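You operate a simulated robot arm through the tools that you are given. There is no shell and no other tool. Be economical: measure what you need, move in short steps, check, and stop when the job is done.

You are at the controls of a simulated robot arm. One attempt, no reset.

TASK
Fetch the bobbin of the hand winder and set it in the brown deep basket.

Only the result counts: the job must be done as asked and must still hold three seconds after the hand-in. Knocking over, shifting, dropping, spilling or breaking anything else fails it.

THE ROBOT
A 7-joint arm with a two-finger parallel gripper, fixed in place. Base frame: the origin is at the foot of the arm, x ahead of it, y to its left, z up; the work surface is at about z = 0. Lengths are in mm, angles in degrees, forces in N, time in s.
With the tool pointing down near the work surface it reaches from about 240 to 620 mm from the base axis. Its first joint turns from -66.0 to 66.0 degrees. Payload 2.6 kg.
Tool frame: the origin (TCP) lies between the finger pads and is the grasp point; the fingertips stand 30 mm ahead of it; z points along the fingers, y is the line along which they close. Largest opening 94 mm; finger width 28, thickness 10; the body of the gripper, 50 by 96 mm, starts 55 mm behind the TCP.
Orientation is told as [roll, pitch, yaw] about the base's x, y, z axes, in that order, counted from this pose: with the fingers straight down and closing along the base's y, the tool's x points along the base's -x, its y along +y and its z along -z.

THE INTERFACE
- The arm moves only by the tool move_arm. Its argument "commands" is a list of rows, each a list of 7 numbers: the shift along the tool's x, y, z in units of 30 mm (1.0 is 30 mm), then the turn, a rotation vector about the tool's x, y, z in units of 4 degrees (1.0 is 4 degrees), then the opening in per cent of the stroke, from 0 (shut) to 100 (fully open). In form: [[dx, dy, dz, ax, ay, az, jaw], ...]. A call has 1 to 8 rows; each row shifts and turns the commanded pose from where the row before left it, along the tool's axes as they then stand. A call with a number of a shift or a turn outside -1 to 1 is refused whole. Each row takes 0.2 s and may step no farther than 50 mm and 8.6 degrees from the row before; otherwise, or with a gripper value out of range, the whole call is refused. A pose out of reach is approached as far as the arm can. The call stops where the force on the tool passes 40 N (or 10 N more than at its start, if that is more) or the arm is blocked; 0.2 s more then pass. The fingers move at their own pace (about 72 mm/s each) and stop on an object; they squeeze with about 39 N. The grip force told is the motor's: it shows also when the fingers shut on nothing. Time passes only in rows, and 0.2 s behind the last, so rows that do not move let the fingers close. The reply holds the time, the measured pose of the TCP, the force on the tool along the base axes, the opening and the grip force, in the units named above and with some noise.
- Cameras (640 x 400 px; columns grow to the right, rows downward): "scene" is fixed at [62.3, 476.1, 562.5]; the picture's right is [-0.32, -0.95, 0.00], its down [-0.63, 0.22, -0.74] and it looks along [0.70, -0.24, -0.67] (base axes); focal length 238 px, centre (320, 200). "wrist" rides on the gripper at [-37, 0, -58] in the tool frame; the picture's right is [0.00, -1.00, 0.00], its down [0.97, 0.00, -0.24] and it looks along [0.24, 0.00, 0.97] (tool axes); focal length 218 px, centre (320, 200).
- snapshot(camera): a new picture of that camera. No time passes.
- locate(camera, pixels): for up to 12 pixels [column, row] of the newest picture of that camera ("zoom" is the newest enlarged one), the place [x, y, z] in the base frame of the surface seen there, good to about 2 mm, but the place of the scene camera against the robot may be out by one fixed shift of up to 12 mm in any direction. No time passes.
- inspect(camera, box): a new picture of the part [left, top, right, bottom] of that camera's present view, enlarged. No time passes.
- sign_off(): hands the job in; it is judged then, once.

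Go step by step. Measure first, check grasps and placings, and put right what went wrong. The budget is 60 turns and 26 pictures, counting those below and the enlarged ones. Unless the task says otherwise, let go and move clear before handing in, and close with one line.

The tools are called after "Request:" as a command line: name --pt "numbers of a row" for each row, then --argument value for the rest, lists and objects as JSON in quotes. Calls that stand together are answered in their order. move_arm: Moves the arm, as the interface text tells. Its arguments: {"type":"object","properties":{"commands":{"type":"array"}},"required":["commands"]} The other tools are called the same way: snapshot (camera) takes a picture; locate (camera, pixels) gives the place of the surface under pixels of a picture; inspect (camera, box) takes an enlarged picture of a part of a camera's view; sign_off () hands the job in.

At the start:

```text
clock: 0.0
eef_pos: [380.2, 153.5, 375.8]
tcp_rot: [0.0, 0.1, 0.0]
wrist_force: [0.8, -0.3, -0.2]
width: 94.0
gripper_force: 0.0
```

scene: 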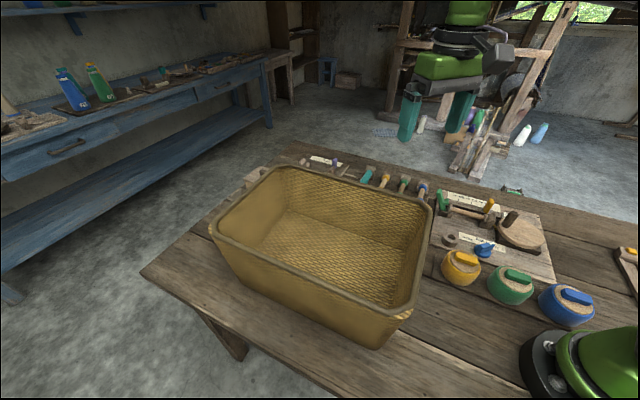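
wrist: 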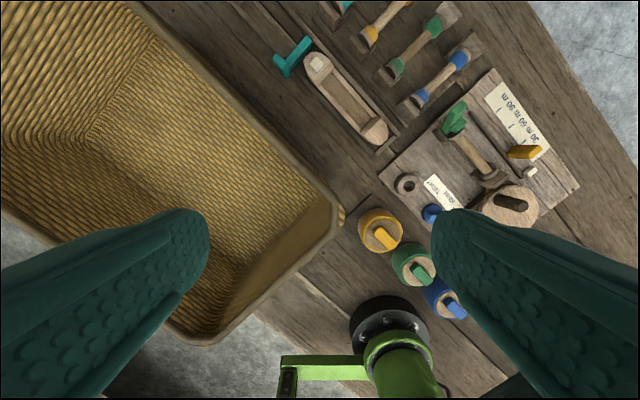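

The wrist picture shows a winder board around (480,165) with a green-ended spindle piece and a crank disc at (510,205). I'll enlarge both views to find the bobbin.

Request:
inspect --camera "wrist" --box '[380, 60, 600, 240]'

Request:
inspect --camera "scene" --box '[420, 170, 560, 270]'

```text
2.22 times, centred on (490, 150) of wrist
```

zoom: 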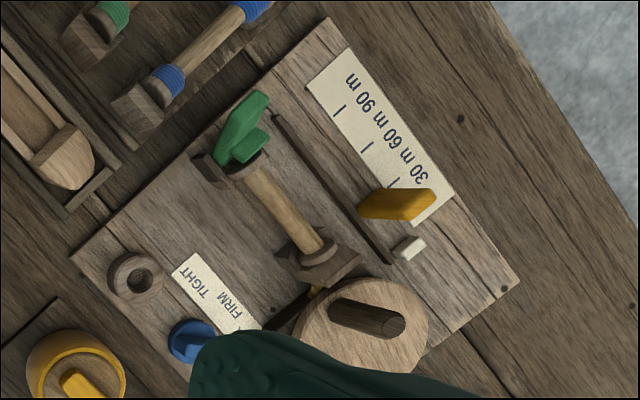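

```text
4.00 times, centred on (490, 220) of scene
```

zoom: 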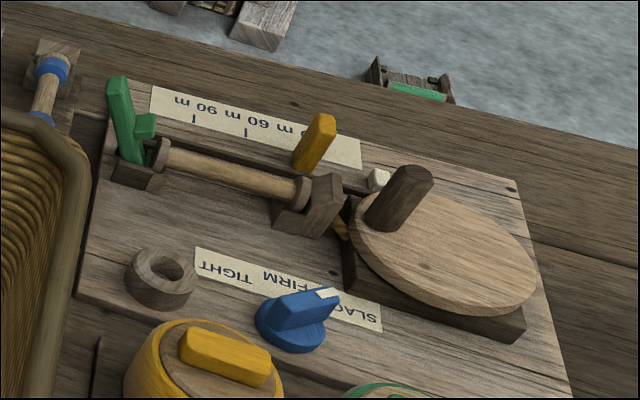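

The bobbin (wrist zoom about (290,210)) sits between a green catch at (240,130) and a block by the crank disc at (320,255). I'll measure points before moving closer.

Request:
inspect --camera "wrist" --box '[430, 80, 550, 200]'

Request:
locate --camera "wrist" --pixels '[[463, 136], [478, 155], [490, 171], [456, 107], [446, 122], [497, 180], [524, 152], [448, 134], [512, 203], [460, 166], [336, 220], [305, 40]]'

```text
3.33 times, centred on (490, 140) of wrist
```

zoom: 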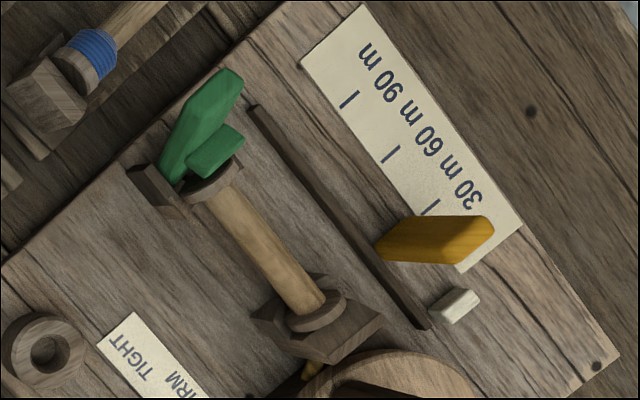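

```text
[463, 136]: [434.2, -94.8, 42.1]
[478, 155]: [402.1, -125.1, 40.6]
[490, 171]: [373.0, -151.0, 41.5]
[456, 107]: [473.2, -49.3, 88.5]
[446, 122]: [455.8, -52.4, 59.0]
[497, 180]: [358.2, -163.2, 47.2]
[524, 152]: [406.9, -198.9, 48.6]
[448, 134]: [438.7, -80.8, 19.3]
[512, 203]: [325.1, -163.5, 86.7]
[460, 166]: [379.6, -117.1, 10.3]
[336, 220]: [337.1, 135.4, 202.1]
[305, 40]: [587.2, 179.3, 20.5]
```

The bobbin axis runs from about (434,-95) to (373,-151) at z≈40, about 43° in the plane. The catch reaches z≈88. I'll move over it, staying high, for a closer look.

Request:
move_arm --pt "-0.13 -1 0.2 0 0 0 100" --pt "-0.13 -1 0.2 0 0 0 100" --pt "-0.13 -1 0.2 0 0 0 100" --pt "-0.13 -1 0.2 0 0 0 100" --pt "-0.13 -1 0.2 0 0 0 100" --pt "-0.13 -1 0.2 0 0 0 100" --pt "-0.13 -1 0.2 0 0 0 100" --pt "-0.13 -1 0.2 0 0 0 100"

Request:
move_arm --pt "-0.2 -1 1 0 0 0 100" --pt "0 0 1 0 0 0 100" --pt "0 0 0 0 0 0 100"

Request:
snapshot --camera "wrist"

```text
clock: 1.8
eef_pos: [411.0, -86.3, 328.4]
tcp_rot: [0.0, 0.1, 0.1]
wrist_force: [-0.1, -0.2, 0.4]
width: 94.2
gripper_force: 0.0
```

```text
clock: 2.6
eef_pos: [417.4, -115.3, 268.1]
tcp_rot: [0.0, 0.0, 0.0]
wrist_force: [0.3, -0.6, -0.4]
width: 94.1
gripper_force: 0.1
```

```text
20 pictures are left
```

wrist: 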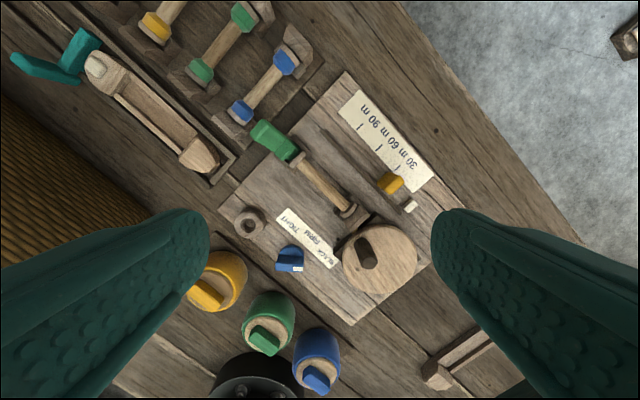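

The bobbin lies at wrist (325,185) with the green catch at (273,138); the shuttle holder at left has a similar teal lever. I'll enlarge both.

Request:
inspect --camera "wrist" --box '[230, 100, 390, 240]'

Request:
locate --camera "zoom" --pixels '[[275, 255], [330, 310], [450, 430], [480, 450], [130, 145], [240, 215], [200, 160], [250, 190], [350, 330], [300, 285]]'

```text
2.86 times, centred on (310, 170) of wrist
```

zoom: 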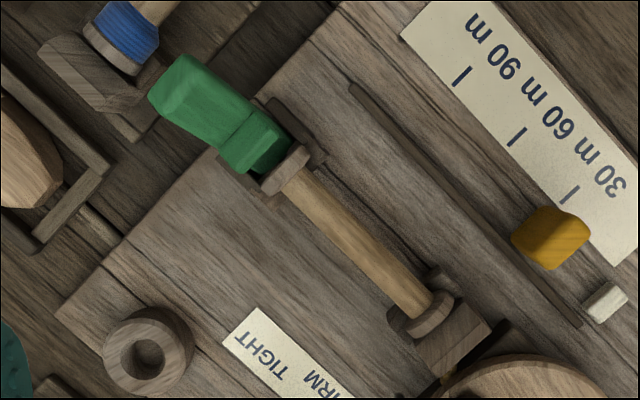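

```text
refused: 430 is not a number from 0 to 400
```

I'll measure heights of the catch, its nub, and the bobbin flanges in this enlargement.

Request:
locate --camera "zoom" --pixels '[[180, 75], [225, 105], [245, 135], [275, 135], [265, 165], [285, 168], [302, 152], [325, 205], [390, 270], [430, 315], [447, 300], [480, 335]]'

Request:
locate --camera "zoom" --pixels '[[255, 178], [300, 115], [310, 160], [405, 325], [440, 275], [460, 370], [238, 165], [265, 120], [190, 115], [550, 240], [380, 160], [470, 390]]'

```text
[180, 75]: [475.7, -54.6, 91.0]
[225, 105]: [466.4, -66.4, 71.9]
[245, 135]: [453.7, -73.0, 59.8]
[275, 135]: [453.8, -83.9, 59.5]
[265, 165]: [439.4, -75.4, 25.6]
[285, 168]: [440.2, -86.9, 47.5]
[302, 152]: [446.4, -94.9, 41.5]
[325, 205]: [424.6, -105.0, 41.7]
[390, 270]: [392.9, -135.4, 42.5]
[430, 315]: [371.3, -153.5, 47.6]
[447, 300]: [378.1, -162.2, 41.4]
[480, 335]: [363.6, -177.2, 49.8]
```

```text
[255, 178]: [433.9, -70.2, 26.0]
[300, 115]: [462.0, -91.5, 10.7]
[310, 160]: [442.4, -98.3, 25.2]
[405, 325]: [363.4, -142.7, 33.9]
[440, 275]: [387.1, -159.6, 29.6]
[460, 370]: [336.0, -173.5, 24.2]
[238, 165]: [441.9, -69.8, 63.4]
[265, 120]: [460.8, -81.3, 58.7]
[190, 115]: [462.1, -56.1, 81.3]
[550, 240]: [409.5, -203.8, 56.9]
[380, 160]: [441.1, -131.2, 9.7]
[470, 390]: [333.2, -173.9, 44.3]
```

The nub on the green catch (z≈60) ends close to the flange top (z≈47), so I must see whether it overlaps. I'll enlarge tightly from both cameras.

Request:
inspect --camera "scene" --box '[430, 180, 510, 230]'

Request:
inspect --camera "wrist" --box '[260, 110, 324, 150]'

Request:
locate --camera "zoom" --pixels '[[295, 270], [350, 240], [310, 330], [420, 270], [420, 340], [250, 250], [300, 320], [380, 320], [440, 290], [330, 200]]'

```text
8.00 times, centred on (470, 205) of scene
```

zoom: 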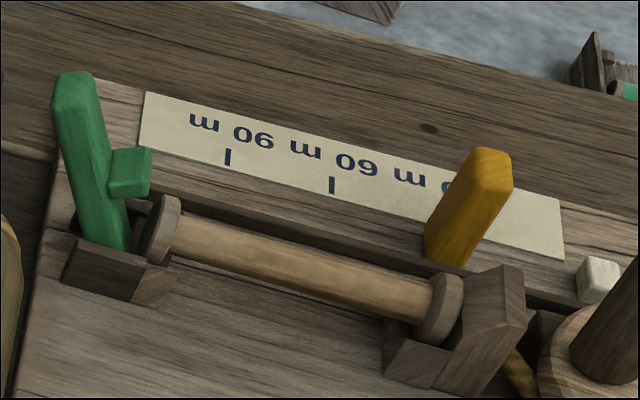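

```text
10.00 times, centred on (292, 130) of wrist
```

zoom: 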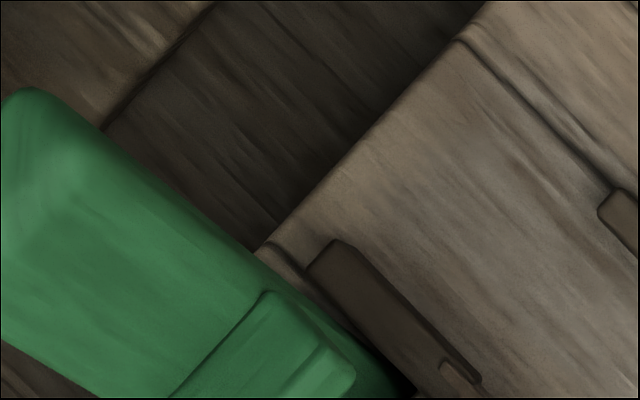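

```text
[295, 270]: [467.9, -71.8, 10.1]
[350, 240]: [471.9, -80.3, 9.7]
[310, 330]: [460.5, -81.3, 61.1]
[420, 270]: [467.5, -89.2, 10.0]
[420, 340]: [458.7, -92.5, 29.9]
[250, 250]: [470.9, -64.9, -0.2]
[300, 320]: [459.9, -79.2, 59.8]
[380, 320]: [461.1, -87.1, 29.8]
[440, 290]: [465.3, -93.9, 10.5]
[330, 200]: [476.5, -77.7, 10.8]
```

From the scene enlargement the catch leans outward with its nub at (130,170) beside, perhaps over, the flange at (162,225). I'll turn the tool 43° to match the bobbin axis and come lower for a straight-down look.

Request:
move_arm --pt "0 0 0.2 0 0 -1 100" --pt "0 0 0.2 0 0 -1 100" --pt "0 0 0.2 0 0 -1 100" --pt "0 0 0.2 0 0 -1 100" --pt "0 0 0.2 0 0 -1 100" --pt "0 0 0.2 0 0 -1 100" --pt "0 0 0.2 0 0 -1 100" --pt "0 0 0.2 0 0 -1 100"

Request:
move_arm --pt "0 0 0.2 0 0 -1 100" --pt "0 0 0.2 0 0 -1 100" --pt "0 0 0.2 0 0 -0.7 100" --pt "0 0 0 0 0 0 100"

Request:
snapshot --camera "wrist"

```text
clock: 4.4
eef_pos: [417.1, -116.3, 219.3]
tcp_rot: [0.0, 0.0, 32.1]
wrist_force: [-0.7, -0.1, 0.3]
width: 94.2
gripper_force: 0.1
```

```text
clock: 5.4
eef_pos: [418.6, -115.6, 201.9]
tcp_rot: [0.0, 0.0, 42.9]
wrist_force: [0.5, 0.4, 0.8]
width: 94.2
gripper_force: 0.0
```

```text
16 pictures are left
```

wrist: 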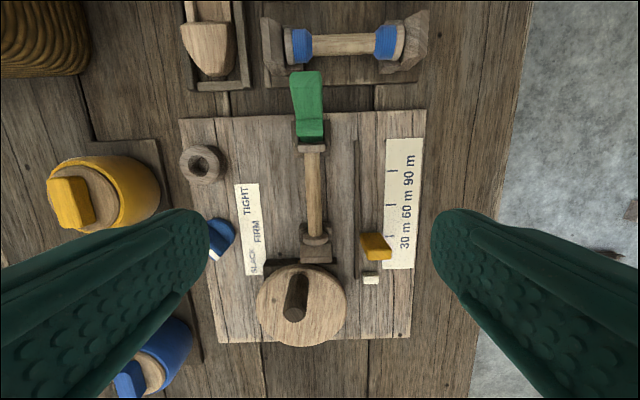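

Seen almost straight down, the nub ends near row 138 and the flange starts near row 142. I'll enlarge to check the clearance.

Request:
inspect --camera "wrist" --box '[270, 110, 350, 160]'

Request:
locate --camera "zoom" --pixels '[[310, 90], [320, 200], [340, 215], [300, 225], [340, 240], [340, 265], [340, 310], [340, 340], [340, 290], [235, 290], [440, 290], [340, 380]]'

Request:
locate --camera "wrist" --pixels '[[312, 148], [313, 146], [314, 170], [315, 190], [316, 210], [316, 229], [317, 237], [306, 170], [322, 170], [317, 242], [316, 255], [317, 224]]'

```text
8.00 times, centred on (310, 135) of wrist
```

zoom: 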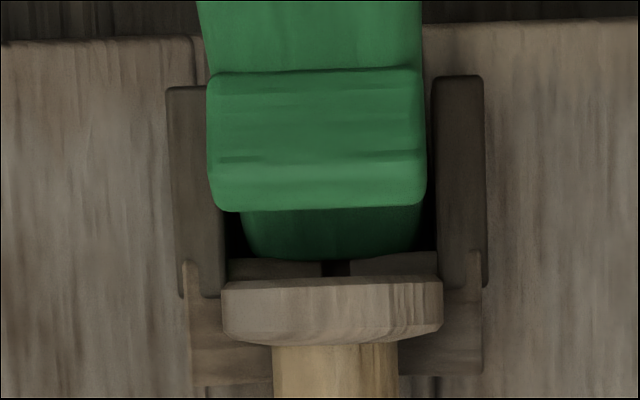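

```text
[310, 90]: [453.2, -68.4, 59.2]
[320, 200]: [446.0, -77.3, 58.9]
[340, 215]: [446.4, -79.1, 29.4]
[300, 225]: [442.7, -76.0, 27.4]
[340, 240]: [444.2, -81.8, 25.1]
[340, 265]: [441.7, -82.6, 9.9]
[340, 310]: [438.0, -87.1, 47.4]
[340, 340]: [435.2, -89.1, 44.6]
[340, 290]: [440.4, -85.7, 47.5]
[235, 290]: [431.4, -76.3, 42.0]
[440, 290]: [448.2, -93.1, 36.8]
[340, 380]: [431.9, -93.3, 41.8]
```

```text
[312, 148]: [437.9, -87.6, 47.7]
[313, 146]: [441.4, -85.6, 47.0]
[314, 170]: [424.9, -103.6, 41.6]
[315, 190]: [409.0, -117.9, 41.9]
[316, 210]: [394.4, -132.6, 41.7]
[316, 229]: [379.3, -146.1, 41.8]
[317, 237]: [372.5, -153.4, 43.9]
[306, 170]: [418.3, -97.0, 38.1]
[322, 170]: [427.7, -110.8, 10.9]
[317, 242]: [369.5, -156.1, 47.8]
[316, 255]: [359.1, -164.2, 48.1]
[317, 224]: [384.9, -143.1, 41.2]
```

The catch is open: nub edge (446,-77) clears the flange outer face (441,-85) by some 9 mm. Now a look at the other end by the crank.

Request:
inspect --camera "wrist" --box '[276, 215, 356, 265]'

Request:
locate --camera "zoom" --pixels '[[320, 60], [320, 110], [320, 150], [320, 180], [320, 200], [320, 230], [320, 270], [320, 330], [230, 170], [410, 170], [230, 120], [410, 120]]'

```text
8.00 times, centred on (316, 240) of wrist
```

zoom: 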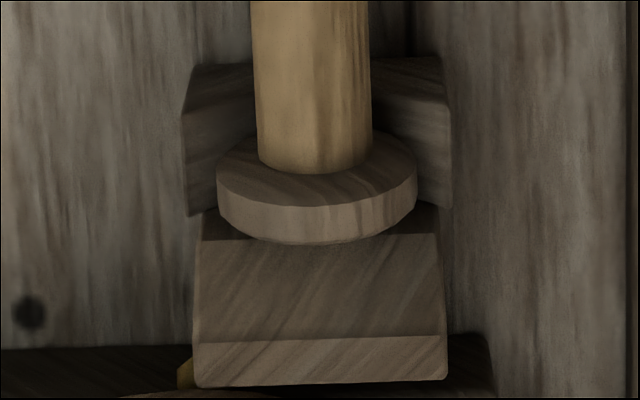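

```text
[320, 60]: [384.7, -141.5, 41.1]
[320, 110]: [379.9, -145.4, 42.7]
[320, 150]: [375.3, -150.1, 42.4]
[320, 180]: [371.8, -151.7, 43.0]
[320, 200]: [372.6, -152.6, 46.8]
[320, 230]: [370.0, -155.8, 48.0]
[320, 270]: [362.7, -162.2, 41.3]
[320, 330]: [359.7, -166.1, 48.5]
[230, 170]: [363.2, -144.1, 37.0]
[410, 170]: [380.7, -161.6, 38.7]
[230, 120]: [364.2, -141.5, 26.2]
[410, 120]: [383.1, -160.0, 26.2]
```

The far end rests in an open V-cradle and nothing overhangs it, so the bobbin lifts straight up. Centre is (405,-121), axis z≈35, axis angle ≈44.6°; I'll align, part-close to about 45 mm, and go down to z≈100.

Request:
move_arm --pt "0 0 0 0 0 -0.43 48" --pt "0.45 0.19 0.5 0 0 0 48" --pt "0 0 1 0 0 0 48" --pt "0 0 1 0 0 0 48" --pt "0 0 0.9 0 0 0 48" --pt "0 0 0 0 0 0 48"

Request:
snapshot --camera "wrist"

```text
clock: 6.8
eef_pos: [403.3, -121.9, 99.9]
tcp_rot: [-0.1, 0.0, 44.4]
wrist_force: [0.0, 0.3, 0.4]
width: 45.0
gripper_force: 0.0
```

```text
13 pictures are left
```

wrist: 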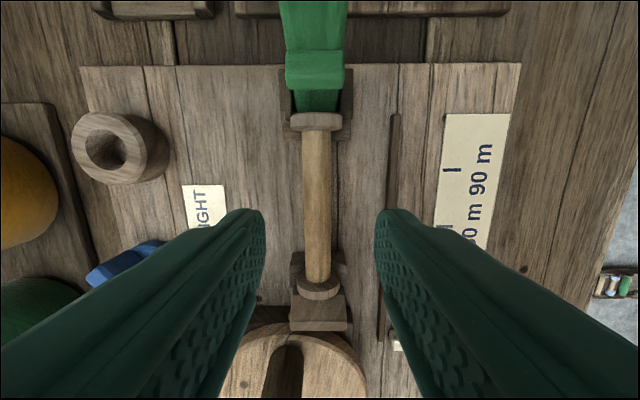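

The bobbin lies midway between the fingers at column 317, parallel to them. I'll go down to z≈44 and close.

Request:
move_arm --pt "0 0.07 0.7 0 0 0 48" --pt "0 0 0.7 0 0 0 48" --pt "0 0 0.45 0 0 0 48" --pt "0 0 0 0 0 0 48"

Request:
move_arm --pt "0 0 0 0 0 0 0" --pt "0 0 0 0 0 0 0" --pt "0 0 0 0 0 0 0"

```text
clock: 7.8
eef_pos: [403.4, -118.8, 43.5]
tcp_rot: [-0.1, 0.0, 44.5]
wrist_force: [0.2, -0.6, 0.5]
width: 45.0
gripper_force: 0.0
```

```text
clock: 8.6
eef_pos: [402.5, -119.7, 45.5]
tcp_rot: [0.0, 0.0, 44.6]
wrist_force: [1.5, -3.0, 4.3]
width: 15.6
gripper_force: 39.4
```

The fingers hold at 15.6 mm, the spindle's thickness. I'll lift slowly, watching the force.

Request:
move_arm --pt "0 0 -0.15 0 0 0 0" --pt "0 0 -0.15 0 0 0 0" --pt "0 0 -0.2 0 0 0 0"

Request:
snapshot --camera "wrist"

```text
clock: 9.4
eef_pos: [403.2, -119.5, 60.2]
tcp_rot: [0.0, 0.0, 44.4]
wrist_force: [0.0, 0.2, 0.0]
width: 18.1
gripper_force: 39.2
```

```text
12 pictures are left
```

wrist: 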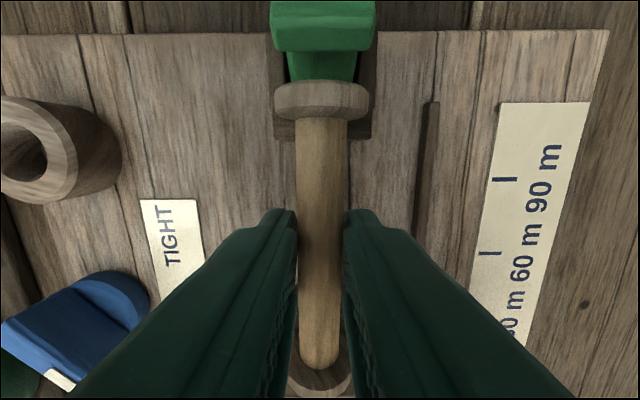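

The bobbin rises with the gripper, force near zero, and the flange at (322,100) stays clear of the green nub. I'll continue up to carrying height.

Request:
move_arm --pt "0.05 0 -0.5 0 0 0 0" --pt "0 0 -0.7 0 0 0 0" --pt "0 0 -0.8 0 0 0 0"

Request:
move_arm --pt "0 0 -1 0 0 0 0" --pt "0 0 -1 0 0 0 0" --pt "0 0 -1 0 0 0 0" --pt "0 0 -1 0 0 0 0" --pt "0 0 -1 0 0 0 0" --pt "0 0 -1 0 0 0 0" --pt "0 0 -0.7 0 0 0 0"

Request:
snapshot --camera "scene"

Request:
locate --camera "scene" --pixels '[[280, 168], [430, 207], [408, 312], [213, 230], [325, 240], [300, 210], [350, 270], [270, 230], [390, 220], [460, 255], [445, 195], [350, 225]]'

```text
clock: 10.2
eef_pos: [401.6, -120.7, 119.4]
tcp_rot: [-0.1, 0.1, 44.5]
wrist_force: [0.4, 0.4, -1.0]
width: 18.3
gripper_force: 39.0
```

```text
clock: 11.8
eef_pos: [400.2, -120.8, 320.6]
tcp_rot: [0.0, 0.0, 44.6]
wrist_force: [-0.6, -0.6, 0.3]
width: 18.3
gripper_force: 38.6
```

```text
11 pictures are left
```

scene: 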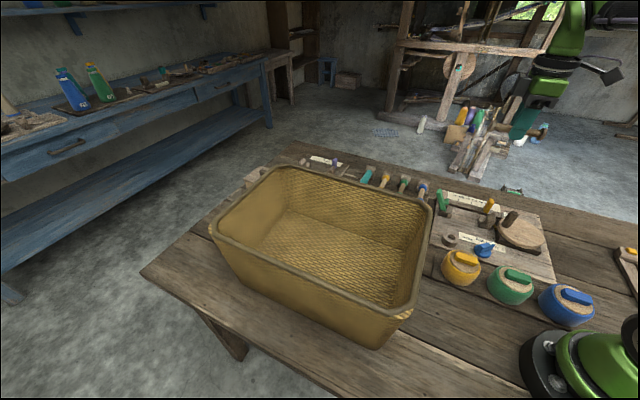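

```text
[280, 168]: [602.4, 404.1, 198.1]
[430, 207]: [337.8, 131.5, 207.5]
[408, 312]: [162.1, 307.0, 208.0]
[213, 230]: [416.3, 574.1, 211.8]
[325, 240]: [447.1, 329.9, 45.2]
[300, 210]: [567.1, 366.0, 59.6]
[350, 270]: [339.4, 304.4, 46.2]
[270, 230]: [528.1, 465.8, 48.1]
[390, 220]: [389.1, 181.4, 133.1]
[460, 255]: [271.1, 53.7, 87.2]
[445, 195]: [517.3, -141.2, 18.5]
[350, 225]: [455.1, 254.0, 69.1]
```

The bobbin is held (18 mm) at z≈320. The basket's rim corners average (380,354), rim z≈205, floor z≈46; I'll carry the bobbin across above the rim to about (370,340).

Request:
move_arm --pt "-0.84 0.97 0 0 0 0 0" --pt "-0.84 0.97 0 0 0 0 0" --pt "-0.84 0.97 0 0 0 0 0" --pt "-0.84 0.97 0 0 0 0 0" --pt "-0.84 0.97 0 0 0 0 0" --pt "-0.84 0.97 0 0 0 0 0"

Request:
move_arm --pt "-0.84 0.97 0 0 0 0 0" --pt "-0.84 0.97 0 0 0 0 0" --pt "-0.84 0.97 0 0 0 0 0" --pt "-0.84 0.97 0 0 0 0 0" --pt "-0.84 0.97 0 0 0 0 0" --pt "-0.84 0.97 0 0 0 0 0" --pt "0 0 0 0 0 0 0"

Request:
snapshot --camera "wrist"

Request:
snapshot --camera "scene"

```text
clock: 13.2
eef_pos: [385.4, 109.4, 321.2]
tcp_rot: [0.0, 0.0, 44.5]
wrist_force: [0.5, 0.1, 0.0]
width: 18.7
gripper_force: 39.0
```

```text
clock: 14.8
eef_pos: [370.8, 339.9, 319.6]
tcp_rot: [0.0, 0.0, 44.5]
wrist_force: [0.1, 0.3, -0.7]
width: 18.4
gripper_force: 39.5
```

```text
10 pictures are left
```

wrist: 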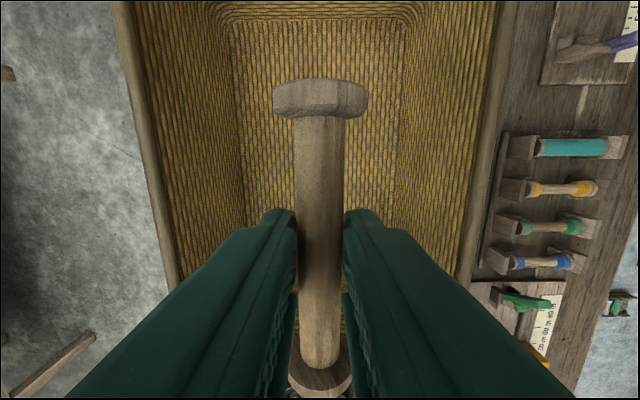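

```text
9 pictures are left
```

scene: 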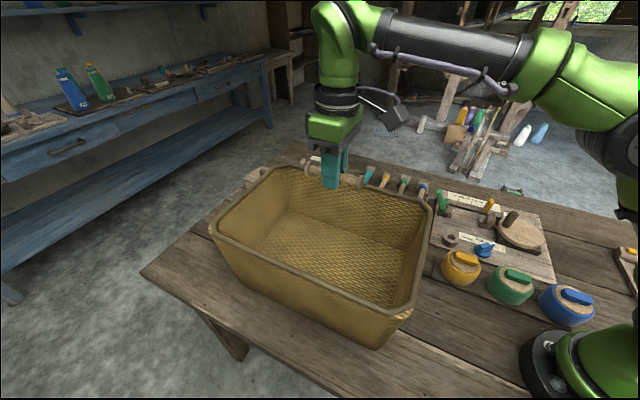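

The bobbin is held above the basket, which surrounds it in the wrist picture. I'll measure floor height with the more exact wrist camera.

Request:
locate --camera "wrist" --pixels '[[270, 150], [380, 150], [270, 60], [380, 60], [236, 190], [400, 190], [320, 50], [145, 150], [490, 150], [240, 230]]'

```text
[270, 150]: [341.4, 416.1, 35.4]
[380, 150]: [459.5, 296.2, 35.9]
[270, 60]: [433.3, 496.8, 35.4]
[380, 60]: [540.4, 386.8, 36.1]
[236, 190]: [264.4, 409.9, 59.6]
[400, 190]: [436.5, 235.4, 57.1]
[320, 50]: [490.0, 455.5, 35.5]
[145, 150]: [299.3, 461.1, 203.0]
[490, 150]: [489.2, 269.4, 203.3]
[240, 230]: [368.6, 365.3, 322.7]
```

The floor is at z≈35.5 and the lateral centring is good. I'll go down until the fingertips are just above it (TCP z≈69).

Request:
move_arm --pt "0 0 1 0 0 0 0" --pt "0 0 1 0 0 0 0" --pt "0 0 1 0 0 0 0" --pt "0 0 1 0 0 0 0" --pt "0 0 1 0 0 0 0" --pt "0 0 1 0 0 0 0" --pt "0 0 1 0 0 0 0"

Request:
move_arm --pt "0 0 0.6 0 0 0 0" --pt "0 0 0.5 0 0 0 0" --pt "0 0 0.2 0 0 0 0" --pt "0 0 0 0 0 0 0"

Request:
snapshot --camera "wrist"

```text
clock: 16.4
eef_pos: [370.9, 339.8, 110.5]
tcp_rot: [-0.1, 0.0, 44.5]
wrist_force: [0.5, -0.2, 0.7]
width: 18.2
gripper_force: 38.3
```

```text
clock: 17.4
eef_pos: [370.9, 340.0, 71.2]
tcp_rot: [0.0, 0.0, 44.5]
wrist_force: [-0.7, 0.7, -0.4]
width: 18.6
gripper_force: 39.3
```

```text
8 pictures are left
```

wrist: 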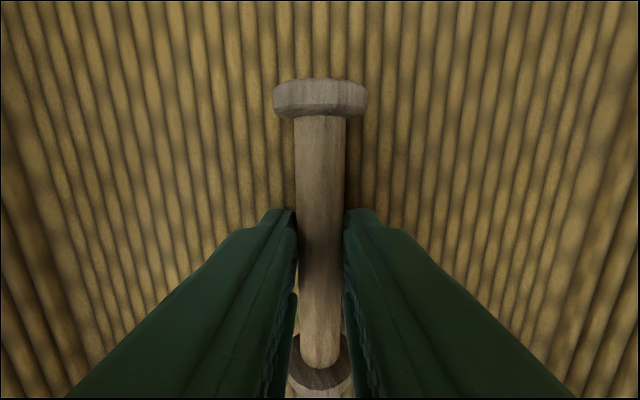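

Free of contact, just above the floor, bobbin still square in the fingers. I'll lower 3 mm more and open part way.

Request:
move_arm --pt "0 0 0.1 0 0 0 0" --pt "0 0 0 0 0 0 25" --pt "0 0 0 0 0 0 40" --pt "0 0 0 0 0 0 48" --pt "0 0 0 0 0 0 48" --pt "0 0 0 0 0 0 48"

Request:
snapshot --camera "wrist"

```text
clock: 18.8
eef_pos: [372.8, 340.4, 69.3]
tcp_rot: [0.0, 0.0, 44.5]
wrist_force: [0.5, 0.6, 1.1]
width: 45.0
gripper_force: 0.1
```

```text
7 pictures are left
```

wrist: 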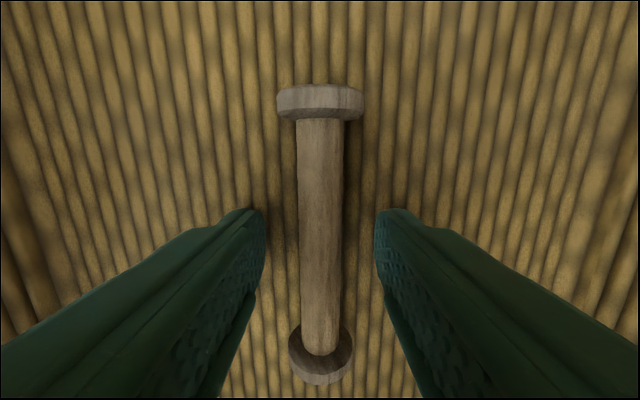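

The bobbin rests on the basket floor between the open fingers. I'll rise straight out and check the whole scene.

Request:
move_arm --pt "0 0 -0.7 0 0 0 48" --pt "0 0 -1 0 0 0 48" --pt "0 0 -1 0 0 0 48" --pt "0 0 -1 0 0 0 48" --pt "0 0 -1 0 0 0 48" --pt "0 0 -1 0 0 0 48" --pt "0 0 -1 0 0 0 48" --pt "0 0 -1 0 0 0 48"

Request:
move_arm --pt "0 0 -1 0 0 0 48" --pt "0 0 -0.5 0 0 0 48" --pt "0 0 0 0 0 0 48"

Request:
snapshot --camera "wrist"

Request:
snapshot --camera "scene"

```text
clock: 20.6
eef_pos: [373.3, 339.2, 299.8]
tcp_rot: [0.0, 0.0, 44.7]
wrist_force: [0.6, 1.1, -0.5]
width: 44.9
gripper_force: 0.1
```

```text
clock: 21.4
eef_pos: [371.6, 340.3, 343.7]
tcp_rot: [-0.1, -0.1, 44.6]
wrist_force: [0.0, 1.0, 0.4]
width: 45.1
gripper_force: 0.1
```

```text
6 pictures are left
```

wrist: 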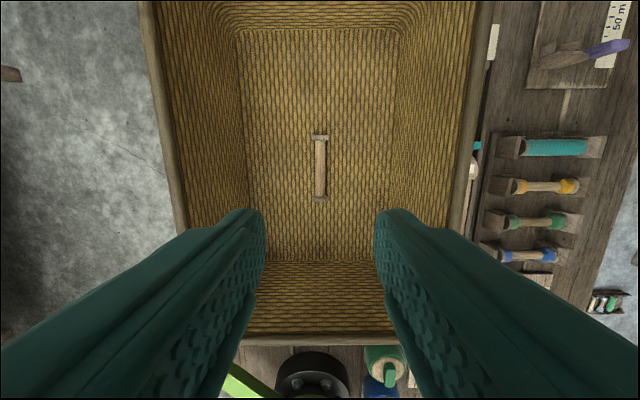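

```text
5 pictures are left
```

scene: 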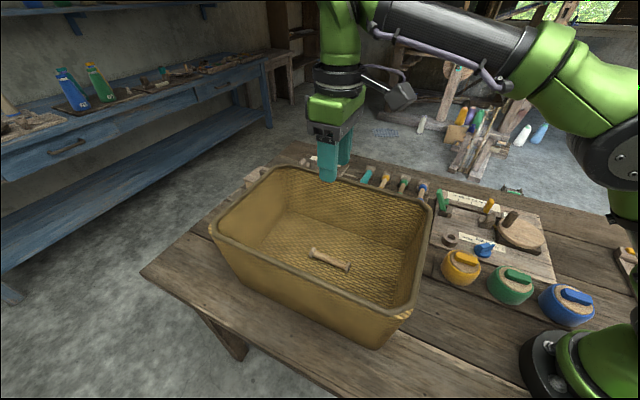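

The bobbin lies on the basket floor (scene (330,260)), the arm is clear and everything else stands as before. I'll hand in.

Request:
sign_off

```text
The job is handed in.
```

The hand winder's bobbin is lying on the floor of the brown basket. The last pictures, taken before hand-in, showed the gripper clear and nothing else visibly moved.
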